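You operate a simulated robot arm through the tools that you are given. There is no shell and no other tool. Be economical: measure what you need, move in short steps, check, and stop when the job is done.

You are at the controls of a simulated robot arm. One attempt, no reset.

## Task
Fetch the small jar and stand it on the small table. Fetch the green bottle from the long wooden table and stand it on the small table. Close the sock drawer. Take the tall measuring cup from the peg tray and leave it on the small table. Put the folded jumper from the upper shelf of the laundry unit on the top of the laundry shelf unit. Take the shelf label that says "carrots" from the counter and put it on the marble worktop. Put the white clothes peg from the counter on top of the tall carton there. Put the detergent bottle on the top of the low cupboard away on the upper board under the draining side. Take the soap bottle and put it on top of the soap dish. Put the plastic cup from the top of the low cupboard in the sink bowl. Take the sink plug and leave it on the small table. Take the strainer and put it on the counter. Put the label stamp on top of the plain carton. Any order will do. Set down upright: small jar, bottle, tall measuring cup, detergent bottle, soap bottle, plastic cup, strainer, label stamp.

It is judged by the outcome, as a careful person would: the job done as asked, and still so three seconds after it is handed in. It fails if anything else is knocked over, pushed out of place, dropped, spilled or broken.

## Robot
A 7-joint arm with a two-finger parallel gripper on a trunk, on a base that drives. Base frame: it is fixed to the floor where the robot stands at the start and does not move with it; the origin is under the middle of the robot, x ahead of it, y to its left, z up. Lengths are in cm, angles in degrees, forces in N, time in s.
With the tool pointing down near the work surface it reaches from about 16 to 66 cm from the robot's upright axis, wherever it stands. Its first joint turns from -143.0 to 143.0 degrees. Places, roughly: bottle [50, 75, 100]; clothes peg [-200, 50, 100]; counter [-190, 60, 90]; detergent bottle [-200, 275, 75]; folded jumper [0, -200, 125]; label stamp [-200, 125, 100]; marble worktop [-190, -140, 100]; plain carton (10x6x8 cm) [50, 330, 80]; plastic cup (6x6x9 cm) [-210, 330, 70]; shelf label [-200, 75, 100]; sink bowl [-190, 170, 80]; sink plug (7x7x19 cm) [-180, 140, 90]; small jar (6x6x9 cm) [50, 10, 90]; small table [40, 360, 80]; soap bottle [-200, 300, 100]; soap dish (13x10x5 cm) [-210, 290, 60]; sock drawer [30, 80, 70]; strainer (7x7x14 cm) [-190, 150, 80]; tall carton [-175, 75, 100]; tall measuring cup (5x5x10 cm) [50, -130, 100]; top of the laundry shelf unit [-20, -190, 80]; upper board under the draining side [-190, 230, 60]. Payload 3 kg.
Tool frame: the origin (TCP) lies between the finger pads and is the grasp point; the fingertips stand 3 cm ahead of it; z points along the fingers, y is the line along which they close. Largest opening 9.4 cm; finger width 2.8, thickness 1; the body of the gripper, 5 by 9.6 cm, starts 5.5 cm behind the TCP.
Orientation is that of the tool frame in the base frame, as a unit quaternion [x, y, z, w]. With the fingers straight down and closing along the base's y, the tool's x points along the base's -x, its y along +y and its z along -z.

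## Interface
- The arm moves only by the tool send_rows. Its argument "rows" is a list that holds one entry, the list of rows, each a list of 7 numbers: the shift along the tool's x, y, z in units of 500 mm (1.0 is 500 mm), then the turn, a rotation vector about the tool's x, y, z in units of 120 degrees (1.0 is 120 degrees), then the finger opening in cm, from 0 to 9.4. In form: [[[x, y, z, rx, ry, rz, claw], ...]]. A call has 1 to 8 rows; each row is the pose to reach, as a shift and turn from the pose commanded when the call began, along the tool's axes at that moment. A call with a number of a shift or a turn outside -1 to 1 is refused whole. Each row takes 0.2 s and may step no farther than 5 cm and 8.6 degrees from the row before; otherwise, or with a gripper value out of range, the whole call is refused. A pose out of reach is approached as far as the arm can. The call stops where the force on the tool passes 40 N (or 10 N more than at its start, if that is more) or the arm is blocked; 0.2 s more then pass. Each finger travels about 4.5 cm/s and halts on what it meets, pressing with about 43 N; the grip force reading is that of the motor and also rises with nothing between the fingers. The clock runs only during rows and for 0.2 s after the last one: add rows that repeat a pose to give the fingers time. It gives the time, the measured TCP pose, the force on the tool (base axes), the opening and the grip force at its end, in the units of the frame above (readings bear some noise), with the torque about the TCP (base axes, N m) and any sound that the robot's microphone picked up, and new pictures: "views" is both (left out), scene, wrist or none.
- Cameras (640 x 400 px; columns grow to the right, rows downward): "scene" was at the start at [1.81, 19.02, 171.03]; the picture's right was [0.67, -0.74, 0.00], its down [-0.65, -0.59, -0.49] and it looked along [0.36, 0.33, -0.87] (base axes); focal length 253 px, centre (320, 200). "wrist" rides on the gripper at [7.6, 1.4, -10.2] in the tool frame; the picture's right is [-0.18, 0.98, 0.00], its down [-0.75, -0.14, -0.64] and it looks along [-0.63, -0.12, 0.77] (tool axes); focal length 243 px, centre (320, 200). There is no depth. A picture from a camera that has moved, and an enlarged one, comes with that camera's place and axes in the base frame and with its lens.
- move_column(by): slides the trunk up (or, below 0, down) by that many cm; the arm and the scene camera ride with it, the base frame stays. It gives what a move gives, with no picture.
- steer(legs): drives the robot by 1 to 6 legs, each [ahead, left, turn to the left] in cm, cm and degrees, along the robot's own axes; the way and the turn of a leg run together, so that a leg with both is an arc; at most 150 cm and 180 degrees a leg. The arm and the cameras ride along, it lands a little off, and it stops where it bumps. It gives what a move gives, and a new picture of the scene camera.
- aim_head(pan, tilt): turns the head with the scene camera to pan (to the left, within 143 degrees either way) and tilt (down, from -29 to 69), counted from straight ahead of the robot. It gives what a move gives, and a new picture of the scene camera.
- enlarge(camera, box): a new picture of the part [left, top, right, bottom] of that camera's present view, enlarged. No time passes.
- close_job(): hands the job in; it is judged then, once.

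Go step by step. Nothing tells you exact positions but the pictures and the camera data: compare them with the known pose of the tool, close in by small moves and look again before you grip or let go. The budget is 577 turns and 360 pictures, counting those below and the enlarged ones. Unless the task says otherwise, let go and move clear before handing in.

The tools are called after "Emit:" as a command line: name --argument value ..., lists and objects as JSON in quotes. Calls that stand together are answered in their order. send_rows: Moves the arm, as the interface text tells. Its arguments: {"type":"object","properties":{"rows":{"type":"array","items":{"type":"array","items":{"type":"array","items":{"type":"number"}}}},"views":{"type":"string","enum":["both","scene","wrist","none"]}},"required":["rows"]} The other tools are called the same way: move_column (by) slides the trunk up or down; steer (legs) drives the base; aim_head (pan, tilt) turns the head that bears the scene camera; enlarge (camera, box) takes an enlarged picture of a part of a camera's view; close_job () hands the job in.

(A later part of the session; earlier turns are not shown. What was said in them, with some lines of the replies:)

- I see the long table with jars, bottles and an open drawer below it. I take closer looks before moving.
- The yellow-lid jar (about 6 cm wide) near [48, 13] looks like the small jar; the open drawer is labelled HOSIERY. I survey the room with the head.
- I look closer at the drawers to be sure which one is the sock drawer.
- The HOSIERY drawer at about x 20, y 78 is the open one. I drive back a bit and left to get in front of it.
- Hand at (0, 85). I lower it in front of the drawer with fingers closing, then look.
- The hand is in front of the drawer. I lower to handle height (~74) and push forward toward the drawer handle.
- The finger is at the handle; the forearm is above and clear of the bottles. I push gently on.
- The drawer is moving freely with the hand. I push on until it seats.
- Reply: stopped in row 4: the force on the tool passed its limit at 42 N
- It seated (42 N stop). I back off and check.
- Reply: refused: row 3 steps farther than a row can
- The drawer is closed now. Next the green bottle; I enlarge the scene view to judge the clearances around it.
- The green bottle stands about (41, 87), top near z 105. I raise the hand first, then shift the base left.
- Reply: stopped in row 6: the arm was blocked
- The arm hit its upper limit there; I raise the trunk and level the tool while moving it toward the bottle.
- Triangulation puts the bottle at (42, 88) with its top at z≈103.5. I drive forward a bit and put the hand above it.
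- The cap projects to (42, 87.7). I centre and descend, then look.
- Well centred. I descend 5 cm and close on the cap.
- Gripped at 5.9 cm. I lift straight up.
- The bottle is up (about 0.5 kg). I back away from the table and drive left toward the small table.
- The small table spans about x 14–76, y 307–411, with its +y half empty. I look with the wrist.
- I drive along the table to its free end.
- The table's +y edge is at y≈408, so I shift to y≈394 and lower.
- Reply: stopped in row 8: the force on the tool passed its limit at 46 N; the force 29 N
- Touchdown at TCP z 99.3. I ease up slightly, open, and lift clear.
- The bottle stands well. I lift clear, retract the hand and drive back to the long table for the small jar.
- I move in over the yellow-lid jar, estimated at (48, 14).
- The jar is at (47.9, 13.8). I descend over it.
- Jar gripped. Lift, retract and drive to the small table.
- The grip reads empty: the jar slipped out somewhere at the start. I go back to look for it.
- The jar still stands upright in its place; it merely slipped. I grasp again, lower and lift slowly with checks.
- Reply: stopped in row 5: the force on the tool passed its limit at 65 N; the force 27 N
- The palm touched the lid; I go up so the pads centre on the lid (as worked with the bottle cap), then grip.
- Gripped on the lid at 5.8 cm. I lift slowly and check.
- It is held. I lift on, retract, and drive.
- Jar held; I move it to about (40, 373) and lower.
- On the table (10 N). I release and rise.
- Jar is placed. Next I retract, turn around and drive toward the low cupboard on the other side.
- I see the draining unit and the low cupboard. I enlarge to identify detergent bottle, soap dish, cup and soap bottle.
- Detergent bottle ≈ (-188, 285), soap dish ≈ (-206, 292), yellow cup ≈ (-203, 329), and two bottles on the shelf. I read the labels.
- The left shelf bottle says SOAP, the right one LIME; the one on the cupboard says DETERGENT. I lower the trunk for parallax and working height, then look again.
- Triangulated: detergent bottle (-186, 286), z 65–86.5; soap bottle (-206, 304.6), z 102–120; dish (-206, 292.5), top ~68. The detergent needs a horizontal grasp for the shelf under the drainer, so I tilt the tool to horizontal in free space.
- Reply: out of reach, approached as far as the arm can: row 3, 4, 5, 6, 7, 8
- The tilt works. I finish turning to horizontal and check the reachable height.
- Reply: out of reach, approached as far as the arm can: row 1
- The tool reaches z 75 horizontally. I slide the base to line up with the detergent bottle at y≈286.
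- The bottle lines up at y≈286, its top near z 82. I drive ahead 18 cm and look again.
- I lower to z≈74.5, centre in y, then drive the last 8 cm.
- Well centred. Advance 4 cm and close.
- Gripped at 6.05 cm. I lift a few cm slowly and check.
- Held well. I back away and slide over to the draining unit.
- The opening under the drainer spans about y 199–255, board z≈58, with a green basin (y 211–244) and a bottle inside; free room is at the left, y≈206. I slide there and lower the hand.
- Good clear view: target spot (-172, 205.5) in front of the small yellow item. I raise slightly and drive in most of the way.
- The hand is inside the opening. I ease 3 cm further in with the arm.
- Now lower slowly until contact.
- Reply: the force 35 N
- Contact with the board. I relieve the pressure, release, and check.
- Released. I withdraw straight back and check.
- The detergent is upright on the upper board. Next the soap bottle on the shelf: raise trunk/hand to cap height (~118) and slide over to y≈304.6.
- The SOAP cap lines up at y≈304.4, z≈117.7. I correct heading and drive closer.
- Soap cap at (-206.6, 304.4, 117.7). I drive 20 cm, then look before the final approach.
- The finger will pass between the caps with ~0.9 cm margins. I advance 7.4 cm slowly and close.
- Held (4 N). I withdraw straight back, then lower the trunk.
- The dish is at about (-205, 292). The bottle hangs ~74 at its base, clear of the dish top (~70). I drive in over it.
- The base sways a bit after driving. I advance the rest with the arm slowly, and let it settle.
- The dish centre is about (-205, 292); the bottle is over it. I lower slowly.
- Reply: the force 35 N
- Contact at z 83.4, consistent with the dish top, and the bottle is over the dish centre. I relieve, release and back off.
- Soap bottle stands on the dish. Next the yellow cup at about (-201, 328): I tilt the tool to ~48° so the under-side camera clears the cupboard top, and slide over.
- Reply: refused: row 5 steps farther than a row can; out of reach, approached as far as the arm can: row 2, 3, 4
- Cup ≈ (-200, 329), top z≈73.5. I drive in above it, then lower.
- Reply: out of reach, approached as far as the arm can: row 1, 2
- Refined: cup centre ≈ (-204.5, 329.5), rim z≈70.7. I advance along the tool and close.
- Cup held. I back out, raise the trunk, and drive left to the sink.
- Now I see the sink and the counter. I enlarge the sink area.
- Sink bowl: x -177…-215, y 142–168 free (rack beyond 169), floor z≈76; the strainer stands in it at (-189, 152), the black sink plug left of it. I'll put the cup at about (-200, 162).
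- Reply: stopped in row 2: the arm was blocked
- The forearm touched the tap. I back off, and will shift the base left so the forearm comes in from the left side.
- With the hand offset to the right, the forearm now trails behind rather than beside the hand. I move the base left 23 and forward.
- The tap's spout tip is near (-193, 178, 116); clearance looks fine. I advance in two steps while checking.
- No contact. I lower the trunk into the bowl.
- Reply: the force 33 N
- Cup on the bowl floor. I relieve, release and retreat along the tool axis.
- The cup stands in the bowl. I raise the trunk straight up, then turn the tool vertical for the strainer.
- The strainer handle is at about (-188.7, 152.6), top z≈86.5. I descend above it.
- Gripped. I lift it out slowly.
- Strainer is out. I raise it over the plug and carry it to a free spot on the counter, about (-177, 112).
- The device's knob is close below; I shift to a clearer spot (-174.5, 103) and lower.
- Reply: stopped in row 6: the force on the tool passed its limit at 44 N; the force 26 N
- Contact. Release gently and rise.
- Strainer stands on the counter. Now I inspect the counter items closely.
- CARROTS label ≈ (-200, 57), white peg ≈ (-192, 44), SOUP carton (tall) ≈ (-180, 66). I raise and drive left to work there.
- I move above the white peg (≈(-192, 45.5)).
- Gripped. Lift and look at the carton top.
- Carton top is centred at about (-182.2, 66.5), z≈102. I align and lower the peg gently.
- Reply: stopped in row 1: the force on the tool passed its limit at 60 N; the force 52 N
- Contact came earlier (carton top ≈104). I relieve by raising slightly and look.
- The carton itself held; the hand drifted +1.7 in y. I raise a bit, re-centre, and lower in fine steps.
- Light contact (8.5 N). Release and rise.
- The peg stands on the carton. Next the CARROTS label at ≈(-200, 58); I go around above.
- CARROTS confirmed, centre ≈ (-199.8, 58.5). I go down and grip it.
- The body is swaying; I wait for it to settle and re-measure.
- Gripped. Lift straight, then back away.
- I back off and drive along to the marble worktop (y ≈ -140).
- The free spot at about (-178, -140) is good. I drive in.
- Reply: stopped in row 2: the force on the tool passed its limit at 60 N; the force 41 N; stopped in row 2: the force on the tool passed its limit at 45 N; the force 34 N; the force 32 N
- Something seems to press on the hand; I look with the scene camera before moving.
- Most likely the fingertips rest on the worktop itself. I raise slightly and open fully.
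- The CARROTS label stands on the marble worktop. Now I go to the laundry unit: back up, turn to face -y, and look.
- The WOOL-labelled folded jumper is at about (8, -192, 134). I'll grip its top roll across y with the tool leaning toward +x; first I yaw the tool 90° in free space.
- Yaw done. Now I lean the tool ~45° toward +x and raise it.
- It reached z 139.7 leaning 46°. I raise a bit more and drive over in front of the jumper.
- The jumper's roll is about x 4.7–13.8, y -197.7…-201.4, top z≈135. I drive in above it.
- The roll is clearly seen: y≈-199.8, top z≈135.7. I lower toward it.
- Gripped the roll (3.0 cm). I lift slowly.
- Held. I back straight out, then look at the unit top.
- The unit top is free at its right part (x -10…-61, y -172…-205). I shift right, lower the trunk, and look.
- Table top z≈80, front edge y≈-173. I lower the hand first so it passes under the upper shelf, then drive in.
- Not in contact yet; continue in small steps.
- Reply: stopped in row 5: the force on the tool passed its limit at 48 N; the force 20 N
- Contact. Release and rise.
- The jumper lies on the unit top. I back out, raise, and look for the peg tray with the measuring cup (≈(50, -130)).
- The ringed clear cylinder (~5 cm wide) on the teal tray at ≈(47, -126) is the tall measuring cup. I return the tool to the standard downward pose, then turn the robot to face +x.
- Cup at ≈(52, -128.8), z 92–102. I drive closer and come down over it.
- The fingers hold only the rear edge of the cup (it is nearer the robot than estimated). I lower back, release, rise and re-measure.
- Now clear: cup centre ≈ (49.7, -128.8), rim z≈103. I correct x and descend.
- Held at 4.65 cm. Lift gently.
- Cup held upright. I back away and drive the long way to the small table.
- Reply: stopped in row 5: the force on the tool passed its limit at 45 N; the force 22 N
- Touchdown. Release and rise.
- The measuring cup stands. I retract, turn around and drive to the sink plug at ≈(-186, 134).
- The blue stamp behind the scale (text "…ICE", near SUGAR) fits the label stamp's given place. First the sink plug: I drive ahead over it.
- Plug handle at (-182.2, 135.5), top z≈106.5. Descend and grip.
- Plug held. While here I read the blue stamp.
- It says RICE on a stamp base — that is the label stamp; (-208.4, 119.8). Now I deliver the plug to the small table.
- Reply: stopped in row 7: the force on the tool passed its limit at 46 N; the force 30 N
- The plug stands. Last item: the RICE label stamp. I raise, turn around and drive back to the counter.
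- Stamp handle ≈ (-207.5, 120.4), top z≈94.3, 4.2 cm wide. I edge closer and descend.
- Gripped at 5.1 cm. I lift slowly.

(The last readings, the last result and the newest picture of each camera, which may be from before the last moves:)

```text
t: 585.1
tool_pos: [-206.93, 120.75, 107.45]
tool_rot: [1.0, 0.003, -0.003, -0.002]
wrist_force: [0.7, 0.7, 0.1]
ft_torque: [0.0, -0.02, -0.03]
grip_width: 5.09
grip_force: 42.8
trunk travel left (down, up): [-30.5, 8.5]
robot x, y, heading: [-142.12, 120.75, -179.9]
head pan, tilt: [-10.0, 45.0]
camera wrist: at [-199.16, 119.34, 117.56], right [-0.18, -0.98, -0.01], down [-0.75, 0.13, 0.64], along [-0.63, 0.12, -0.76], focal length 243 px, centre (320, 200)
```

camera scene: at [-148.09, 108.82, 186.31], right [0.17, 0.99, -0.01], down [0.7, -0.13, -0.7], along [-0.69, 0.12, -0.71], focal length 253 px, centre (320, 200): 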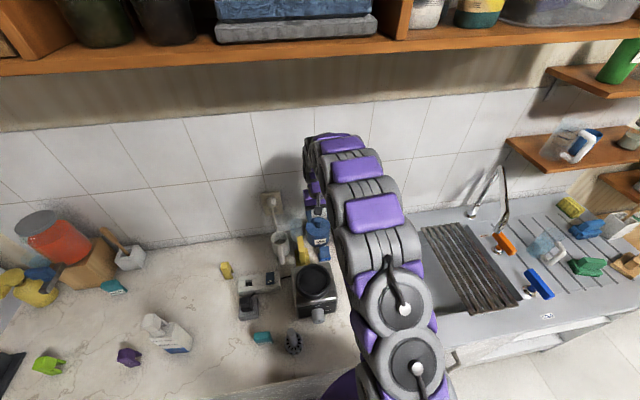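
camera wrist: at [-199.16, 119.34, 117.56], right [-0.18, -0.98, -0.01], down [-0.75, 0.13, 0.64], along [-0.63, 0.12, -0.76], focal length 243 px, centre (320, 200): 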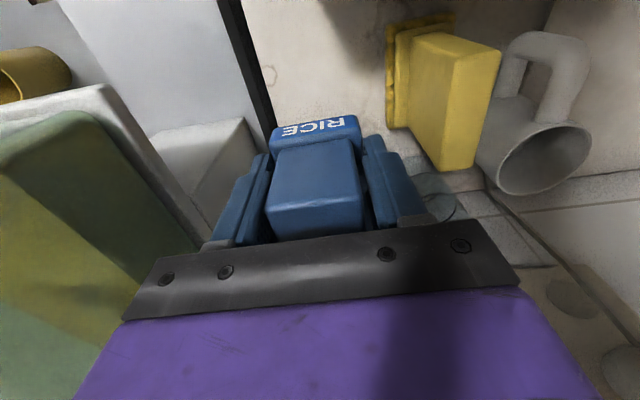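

Held. I lift, back out and carry it to the plain carton on the small table.

Emit:
send_rows --rows '[[[0, 0, -0.08, 0, 0, 0, 2.5], [0, 0, -0.16, 0, 0, 0, 2.5], [0, 0, -0.24, 0, 0, 0, 2.5]]]' --views "none"

Emit:
steer --legs '[[-55, 0, 0], [0, 0, -180], [0, 104, 0], [0, 104, 0], [50, 0, 0]]'

Emit:
send_rows --rows '[[[0, 0, 0, 0, 0, 0, 2.5], [0, 0, 0, 0, 0, 0, 2.5]]]' --views "wrist"

```text
t: 585.9
tool_pos: [-206.86, 120.67, 119.66]
tool_rot: [1.0, 0.003, -0.002, -0.003]
wrist_force: [-0.1, -0.6, -0.7]
ft_torque: [0.0, 0.02, -0.02]
grip_width: 5.08
grip_force: 42.9
trunk travel left (down, up): [-30.5, 8.5]
robot x, y, heading: [-141.99, 120.33, -179.6]
head pan, tilt: [-10.0, 45.0]
```

```text
t: 608.9
tool_pos: [28.06, 327.43, 119.33]
tool_rot: [0.0, 1.0, -0.004, 0.002]
wrist_force: [-0.3, -0.1, -1.6]
ft_torque: [0.0, 0.03, 0.0]
grip_width: 5.08
grip_force: 42.5
trunk travel left (down, up): [-30.5, 8.5]
robot x, y, heading: [-36.74, 327.94, -0.3]
head pan, tilt: [-10.0, 45.0]
camera scene: at [-31.31, 340.75, 186.08], right [-0.18, -0.98, 0.0], down [-0.7, 0.12, -0.7], along [0.69, -0.13, -0.71], focal length 253 px, centre (320, 200)
```

scene: 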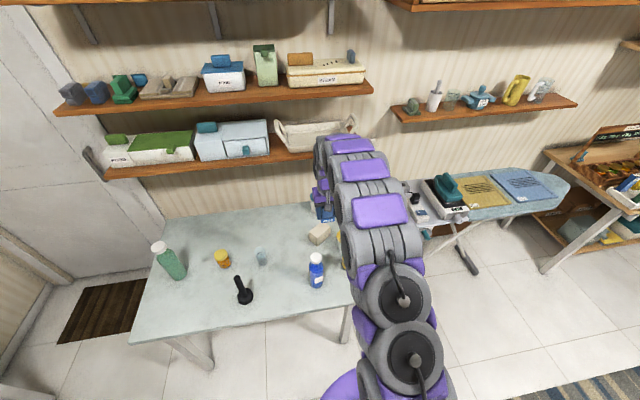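

```text
t: 609.5
tool_pos: [27.77, 327.38, 119.55]
tool_rot: [-0.001, 1.0, -0.003, 0.003]
wrist_force: [0.4, 0.4, -1.0]
ft_torque: [0.0, 0.0, -0.03]
grip_width: 5.11
grip_force: 43.3
trunk travel left (down, up): [-30.5, 8.5]
robot x, y, heading: [-36.93, 328.12, -0.2]
head pan, tilt: [-10.0, 45.0]
camera wrist: at [20.23, 328.91, 129.59], right [0.18, 0.98, -0.01], down [0.75, -0.14, 0.65], along [0.64, -0.12, -0.76], focal length 243 px, centre (320, 200)
```

wrist: 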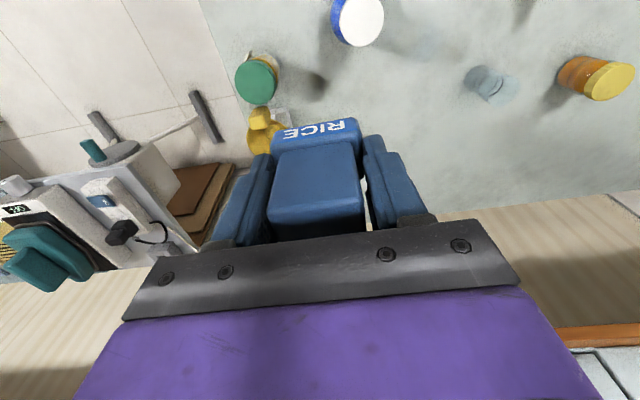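

Emit:
enlarge --camera "scene" --box '[270, 190, 360, 270]'

```text
5.00 times, centred on (315, 230) of scene
camera zoom: at [-31.35, 340.61, 186.1], right [-0.18, -0.98, 0.0], down [-0.7, 0.12, -0.7], along [0.69, -0.13, -0.71], focal length 1267 px, centre (345, 50)
```

zoom: 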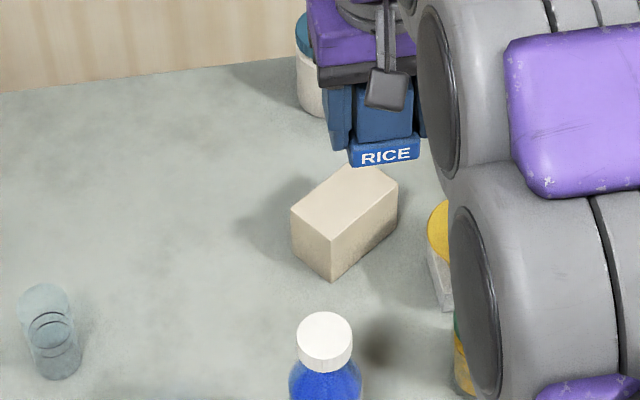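

Carton top centre ≈ (46.9, 325.9, 84.5), its long axis turned ~36°. I drive in and yaw the stamp to match.

Emit:
steer --legs '[[19, 0, 0.2]]'

Emit:
send_rows --rows '[[[0, -0.01, 0.03, 0, 0, -0.06, 2.5], [0, -0.02, 0.06, 0, 0, -0.12, 2.5], [0, -0.03, 0.1, 0, 0, -0.18, 2.5], [0, -0.03, 0.15, 0, 0, -0.24, 2.5], [0, -0.03, 0.2, 0, 0, -0.3, 2.5], [0, -0.03, 0.2, 0, 0, -0.3, 2.5], [0, -0.03, 0.2, 0, 0, -0.3, 2.5]]]' --views "both"

Emit:
enlarge --camera "scene" --box '[270, 190, 370, 280]'

```text
t: 611.1
tool_pos: [47.06, 327.32, 119.38]
tool_rot: [-0.003, 1.0, -0.002, 0.002]
wrist_force: [0.1, 0.3, -1.6]
ft_torque: [0.01, 0.0, 0.01]
grip_width: 5.09
grip_force: 42.8
trunk travel left (down, up): [-30.5, 8.5]
robot x, y, heading: [-17.51, 328.01, -0.1]
head pan, tilt: [-10.0, 45.0]
camera scene: at [-12.1, 340.28, 186.11], right [-0.17, -0.98, 0.0], down [-0.7, 0.12, -0.7], along [0.69, -0.12, -0.71], focal length 253 px, centre (320, 200)
```

scene: 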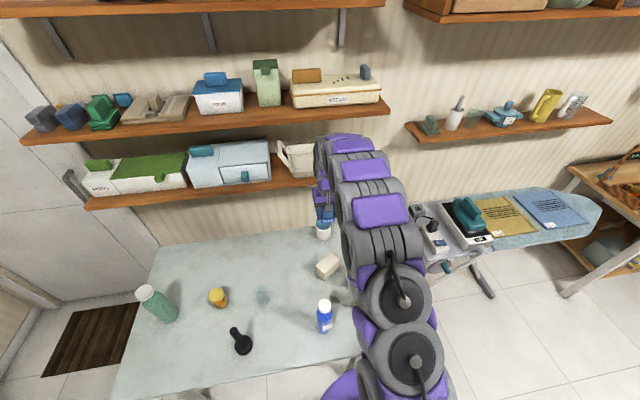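

```text
t: 612.7
tool_pos: [46.92, 325.97, 109.43]
tool_rot: [-0.312, 0.95, -0.004, 0.003]
wrist_force: [0.2, 0.6, -0.8]
ft_torque: [-0.02, 0.01, -0.01]
grip_width: 5.09
grip_force: 42.7
trunk travel left (down, up): [-30.5, 8.5]
robot x, y, heading: [-17.79, 327.8, -0.1]
head pan, tilt: [-10.0, 45.0]
camera scene: at [-12.18, 340.42, 186.11], right [-0.17, -0.98, 0.0], down [-0.7, 0.12, -0.7], along [0.69, -0.12, -0.71], focal length 253 px, centre (320, 200)
camera wrist: at [39.97, 322.6, 119.63], right [-0.43, 0.9, -0.01], down [0.69, 0.34, 0.64], along [0.58, 0.27, -0.76], focal length 243 px, centre (320, 200)
```

scene: 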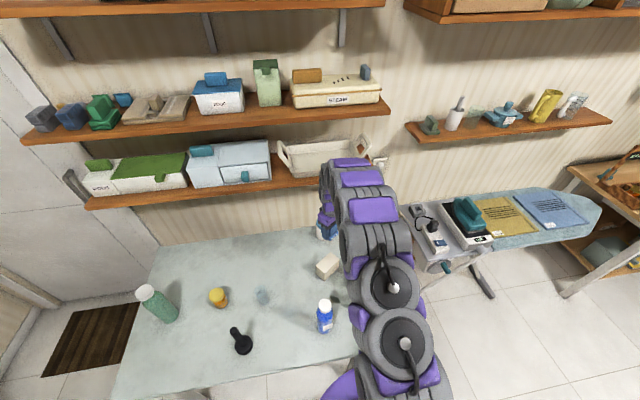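
wrist: 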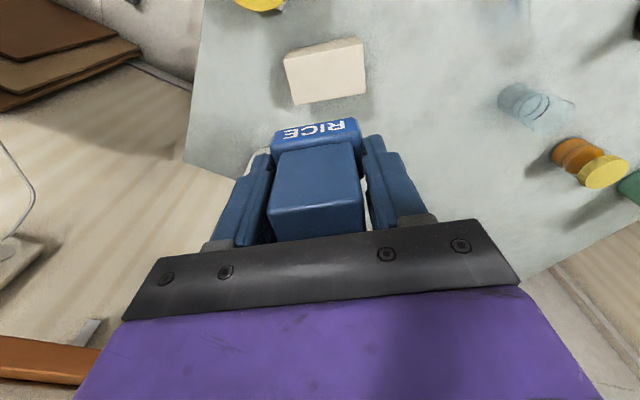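

```text
4.44 times, centred on (320, 235) of scene
camera zoom: at [-12.18, 340.42, 186.11], right [-0.17, -0.98, 0.0], down [-0.7, 0.12, -0.7], along [0.69, -0.12, -0.71], focal length 1126 px, centre (320, 44)
```

zoom: 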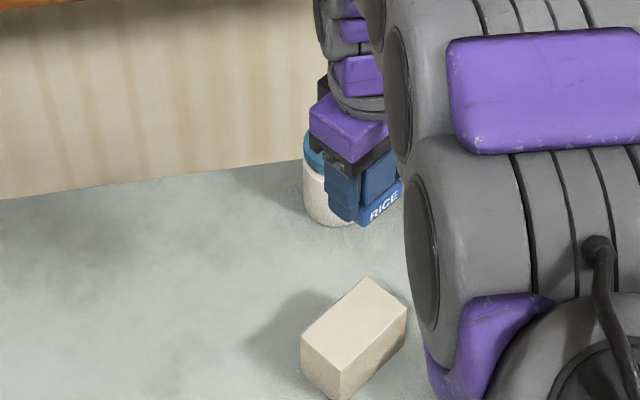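

Well aligned above the carton. I lower gently.

Emit:
send_rows --rows '[[[0, 0, 0.08, 0, 0, 0, 2.5], [0, 0, 0.17, 0, 0, 0, 2.5], [0, 0, 0.26, 0, 0, 0, 2.5], [0, 0, 0.32, 0, 0, 0, 2.5], [0, 0, 0.35, 0, 0, 0, 2.5], [0, 0, 0.35, 0, 0, 0, 2.5], [0, 0, 0.35, 0, 0, 0, 2.5]]]' --views "wrist"

```text
t: 614.3
tool_pos: [46.96, 325.89, 91.99]
tool_rot: [-0.311, 0.95, -0.004, 0.003]
wrist_force: [-0.4, 0.6, -0.8]
ft_torque: [-0.02, -0.01, 0.0]
grip_width: 5.09
grip_force: 43.3
trunk travel left (down, up): [-30.5, 8.5]
robot x, y, heading: [-17.21, 327.75, -0.2]
head pan, tilt: [-10.0, 45.0]
camera wrist: at [40.04, 322.53, 102.16], right [-0.43, 0.9, -0.01], down [0.69, 0.34, 0.64], along [0.58, 0.27, -0.76], focal length 243 px, centre (320, 200)
```

wrist: 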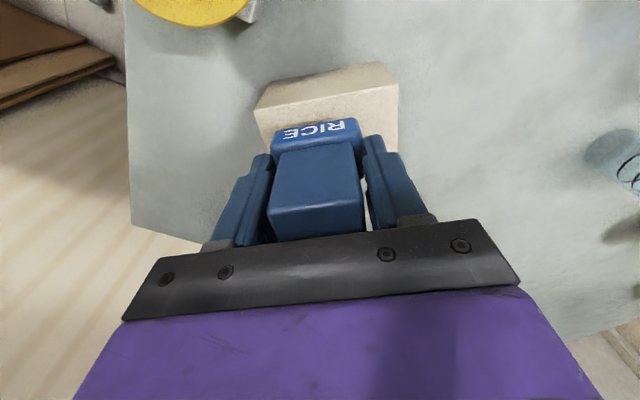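

Emit:
send_rows --rows '[[[-0.006, 0.008, 0.012, 0, 0, 0, 2.5], [-0.006, 0.008, 0.024, 0, 0, 0, 2.5], [-0.006, 0.008, 0.034, 0, 0, 0, 2.5], [-0.006, 0.008, 0.042, 0, 0, 0, 2.5], [-0.006, 0.008, 0.05, 0, 0, 0, 2.5]]]' --views "none"

```text
t: 615.5
tool_pos: [47.01, 326.42, 89.59]
tool_rot: [-0.311, 0.95, -0.004, 0.002]
wrist_force: [-1.0, 0.7, -1.1]
ft_torque: [0.02, 0.0, -0.02]
grip_width: 5.11
grip_force: 43.1
trunk travel left (down, up): [-30.5, 8.5]
robot x, y, heading: [-17.75, 327.84, -0.1]
head pan, tilt: [-10.0, 45.0]
```

Emit:
send_rows --rows '[[[0, 0, 0.006, 0, 0, 0, 2.5], [0, 0, 0.012, 0, 0, 0, 2.5]]]' --views "none"

Emit:
send_rows --rows '[[[0, 0, 0.006, 0, 0, 0, 2.5]]]' --views "wrist"

```text
t: 616.1
tool_pos: [46.91, 326.37, 89.44]
tool_rot: [-0.311, 0.95, -0.005, 0.005]
wrist_force: [-0.5, 0.7, 35.7]
ft_torque: [0.04, 0.28, 0.0]
grip_width: 5.11
grip_force: 43.1
trunk travel left (down, up): [-30.5, 8.5]
robot x, y, heading: [-17.33, 328.24, -0.2]
head pan, tilt: [-10.0, 45.0]
```

```text
t: 616.5
tool_pos: [46.94, 326.24, 88.89]
tool_rot: [-0.311, 0.95, -0.004, 0.005]
wrist_force: [4.5, 1.0, 33.6]
ft_torque: [0.2, -0.12, 0.01]
grip_width: 5.12
grip_force: 43.0
trunk travel left (down, up): [-30.5, 8.5]
robot x, y, heading: [-17.59, 328.04, -0.1]
head pan, tilt: [-10.0, 45.0]
camera wrist: at [39.98, 323.0, 98.96], right [-0.43, 0.9, -0.01], down [0.68, 0.34, 0.65], along [0.59, 0.27, -0.76], focal length 243 px, centre (320, 200)
```

wrist: 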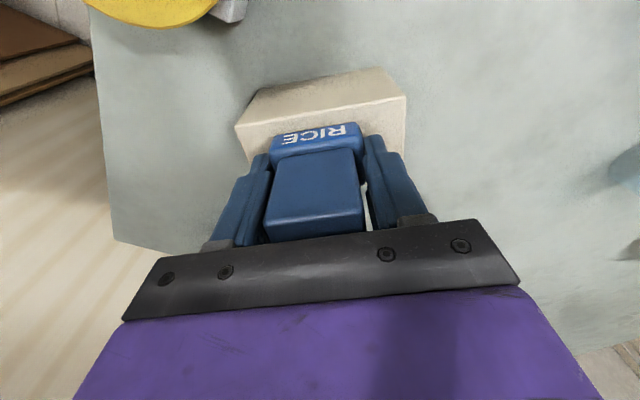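

In good contact, centred. Relieve, release, rise.

Emit:
send_rows --rows '[[[0, 0, -0.006, 0, 0, 0, 2.5], [0, 0, -0.01, 0, 0, 0, 3], [0, 0, -0.01, 0, 0, 0, 5.2], [0, 0, -0.01, 0, 0, 0, 6.2], [0, 0, -0.01, 0, 0, 0, 7], [0, 0, -0.01, 0, 0, 0, 7]]]' --views "wrist"

Emit:
send_rows --rows '[[[0, 0, -0.03, 0, 0, 0, 7], [0, 0, -0.09, 0, 0, 0, 7], [0, 0, -0.18, 0, 0, 0, 7], [0, 0, -0.27, 0, 0, 0, 7], [0, 0, -0.36, 0, 0, 0, 7], [0, 0, -0.45, 0, 0, 0, 7]]]' --views "wrist"

```text
t: 617.9
tool_pos: [46.86, 326.27, 89.13]
tool_rot: [-0.312, 0.95, -0.004, 0.002]
wrist_force: [0.2, -0.7, 0.0]
ft_torque: [0.03, 0.04, -0.01]
grip_width: 6.99
grip_force: 0.0
trunk travel left (down, up): [-30.5, 8.5]
robot x, y, heading: [-17.41, 328.02, 0.1]
head pan, tilt: [-10.0, 45.0]
camera wrist: at [40.03, 323.01, 99.32], right [-0.43, 0.9, -0.01], down [0.69, 0.34, 0.64], along [0.58, 0.27, -0.76], focal length 243 px, centre (320, 200)
```

wrist: 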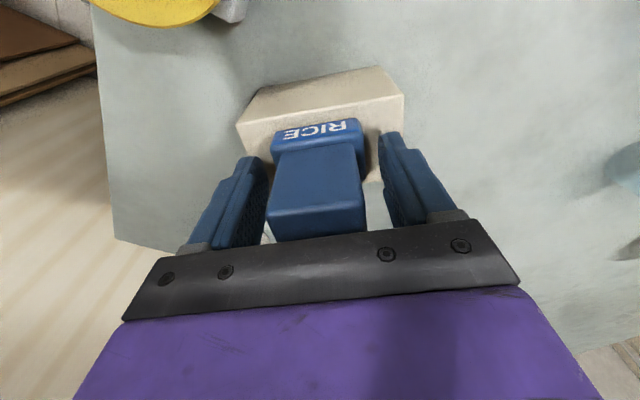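

```text
t: 619.3
tool_pos: [46.58, 326.47, 111.84]
tool_rot: [-0.311, 0.95, -0.005, 0.002]
wrist_force: [0.0, -0.5, 0.0]
ft_torque: [-0.04, -0.05, -0.01]
grip_width: 6.99
grip_force: 0.0
trunk travel left (down, up): [-30.5, 8.5]
robot x, y, heading: [-17.63, 328.28, -0.0]
head pan, tilt: [-10.0, 45.0]
camera wrist: at [39.71, 323.13, 121.91], right [-0.43, 0.9, -0.01], down [0.69, 0.34, 0.64], along [0.58, 0.27, -0.76], focal length 243 px, centre (320, 200)
```

wrist: 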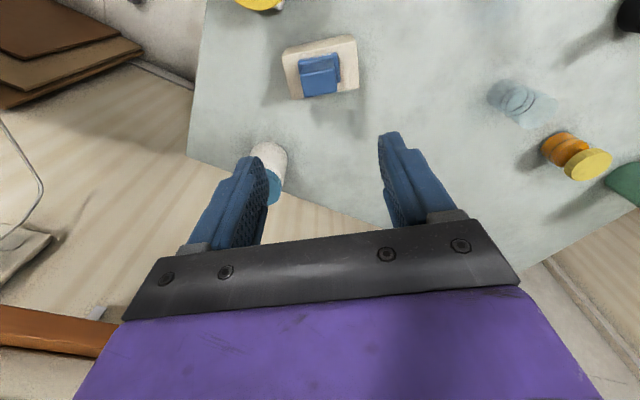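

The stamp sits on the carton. I back away and check the table.

Emit:
steer --legs '[[-45, 0, 0]]'

Emit:
aim_head --pan 0 --tilt 40

Emit:
enlarge --camera "scene" --box '[120, 150, 440, 350]'

```text
t: 622.0
tool_pos: [1.25, 326.42, 111.74]
tool_rot: [-0.311, 0.95, -0.004, 0.002]
wrist_force: [-0.6, 0.4, 0.2]
ft_torque: [0.01, 0.02, -0.02]
grip_width: 6.98
grip_force: 0.1
trunk travel left (down, up): [-30.5, 8.5]
robot x, y, heading: [-62.79, 327.49, 0.0]
head pan, tilt: [-10.0, 45.0]
camera scene: at [-57.62, 340.46, 186.11], right [-0.17, -0.98, 0.0], down [-0.7, 0.12, -0.71], along [0.69, -0.12, -0.71], focal length 253 px, centre (320, 200)
```

scene: 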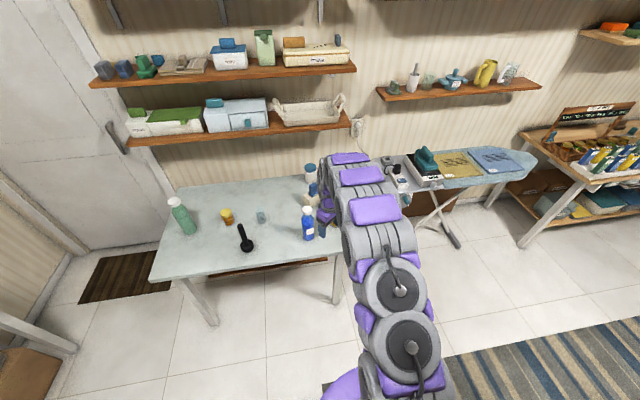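

```text
t: 622.7
tool_pos: [1.29, 326.31, 111.81]
tool_rot: [-0.312, 0.95, -0.004, 0.003]
wrist_force: [0.2, -0.1, 0.1]
ft_torque: [0.06, 0.02, 0.01]
grip_width: 6.99
grip_force: 0.0
trunk travel left (down, up): [-30.5, 8.5]
robot x, y, heading: [-63.03, 327.67, -0.2]
head pan, tilt: [0.0, 40.0]
camera scene: at [-57.04, 341.85, 186.83], right [0.0, -1.0, 0.0], down [-0.65, 0.0, -0.76], along [0.76, 0.0, -0.65], focal length 253 px, centre (320, 200)
```

scene: 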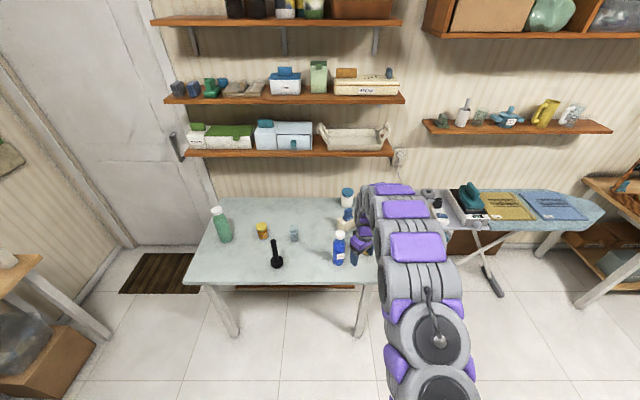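

```text
2.00 times, centred on (280, 250) of scene
camera zoom: at [-57.04, 341.85, 186.83], right [0.0, -1.0, 0.0], down [-0.65, 0.0, -0.76], along [0.76, 0.0, -0.65], focal length 507 px, centre (400, 100)
```

zoom: 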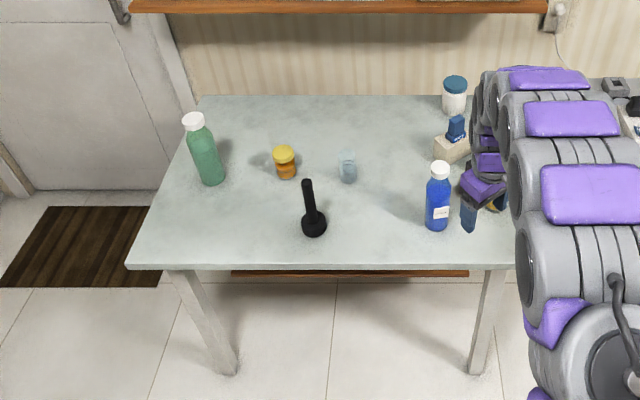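

Everything on the small table stands well. One last check of the drawer.

Emit:
steer --legs '[[-15, 0, 0], [0, -125, 0], [0, -115, 0]]'

Emit:
enlarge --camera "scene" --box '[100, 150, 500, 400]'

Emit:
aim_head --pan 143 --tilt 30

```text
t: 635.5
tool_pos: [-14.99, 85.32, 111.93]
tool_rot: [-0.307, 0.952, -0.004, 0.003]
wrist_force: [-1.0, 0.4, 0.0]
ft_torque: [0.03, 0.01, -0.04]
grip_width: 6.98
grip_force: 0.1
trunk travel left (down, up): [-30.5, 8.5]
robot x, y, heading: [-78.99, 87.21, -0.3]
head pan, tilt: [0.0, 40.0]
camera scene: at [-73.03, 101.62, 186.81], right [-0.01, -1.0, 0.0], down [-0.65, 0.0, -0.76], along [0.76, -0.01, -0.65], focal length 253 px, centre (320, 200)
```

scene: 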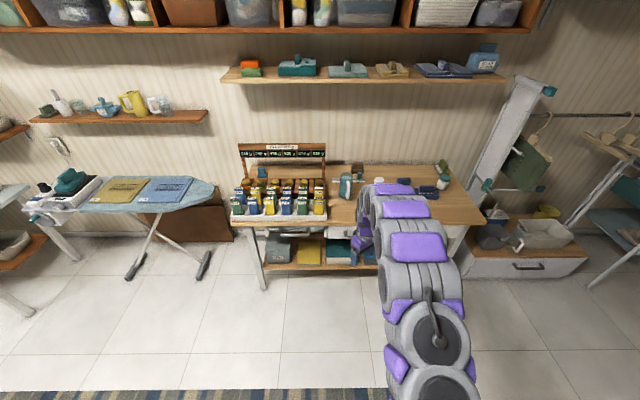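

```text
1.60 times, centred on (300, 275) of scene
camera zoom: at [-73.03, 101.62, 186.81], right [-0.01, -1.0, 0.0], down [-0.65, 0.0, -0.76], along [0.76, -0.01, -0.65], focal length 405 px, centre (352, 80)
```

zoom: 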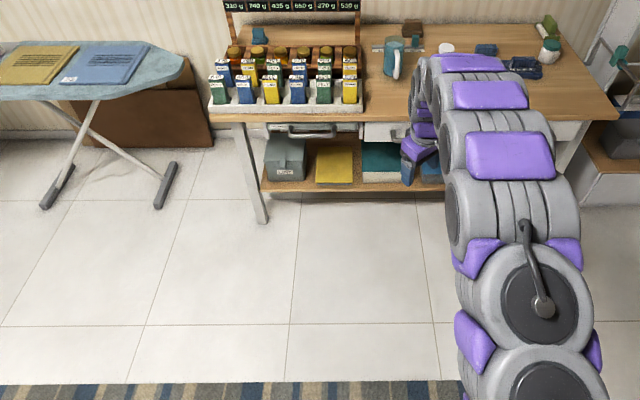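

```text
t: 637.7
tool_pos: [-15.22, 85.16, 111.94]
tool_rot: [-0.307, 0.952, -0.005, 0.004]
wrist_force: [-0.4, 0.5, -0.6]
ft_torque: [-0.02, 0.02, 0.02]
grip_width: 6.99
grip_force: 0.0
trunk travel left (down, up): [-30.5, 8.5]
robot x, y, heading: [-79.08, 87.36, -0.8]
head pan, tilt: [143.0, 30.0]
camera scene: at [-88.72, 106.87, 188.41], right [0.61, 0.79, 0.0], down [0.39, -0.3, -0.87], along [-0.69, 0.53, -0.5], focal length 253 px, centre (320, 200)
```

scene: 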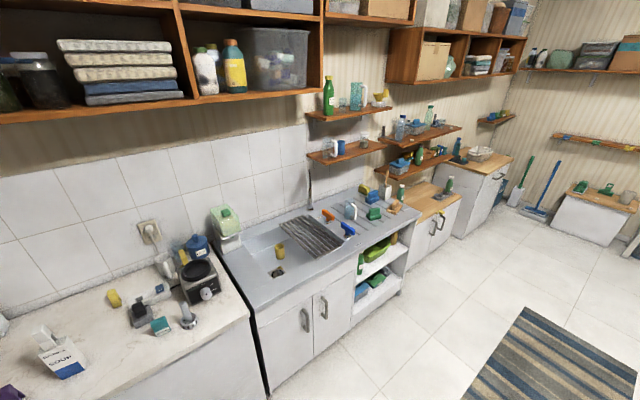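

The drawer front is closed in line with the others, and everything I placed still stands where I put it. I hand in now.

Emit:
close_job

```text
The job is handed in.
```

I finished all thirteen tasks and handed the job in; the last camera checks showed almost everything still in place. Three I saw only right after setting them down: the jumper, the carrots label and the soap bottle on its dish.

- **Small jar:** its first grip slipped, but it stayed upright on the long table and I fetched it on the second try.
- **Label stamp:** I took the blue "RICE" stamp beside the sugar tin to be the one you meant.
- **Brief contact:** while carrying the plastic cup to the sink, the arm was blocked for a moment, probably by the tap. Nothing looked moved afterwards.
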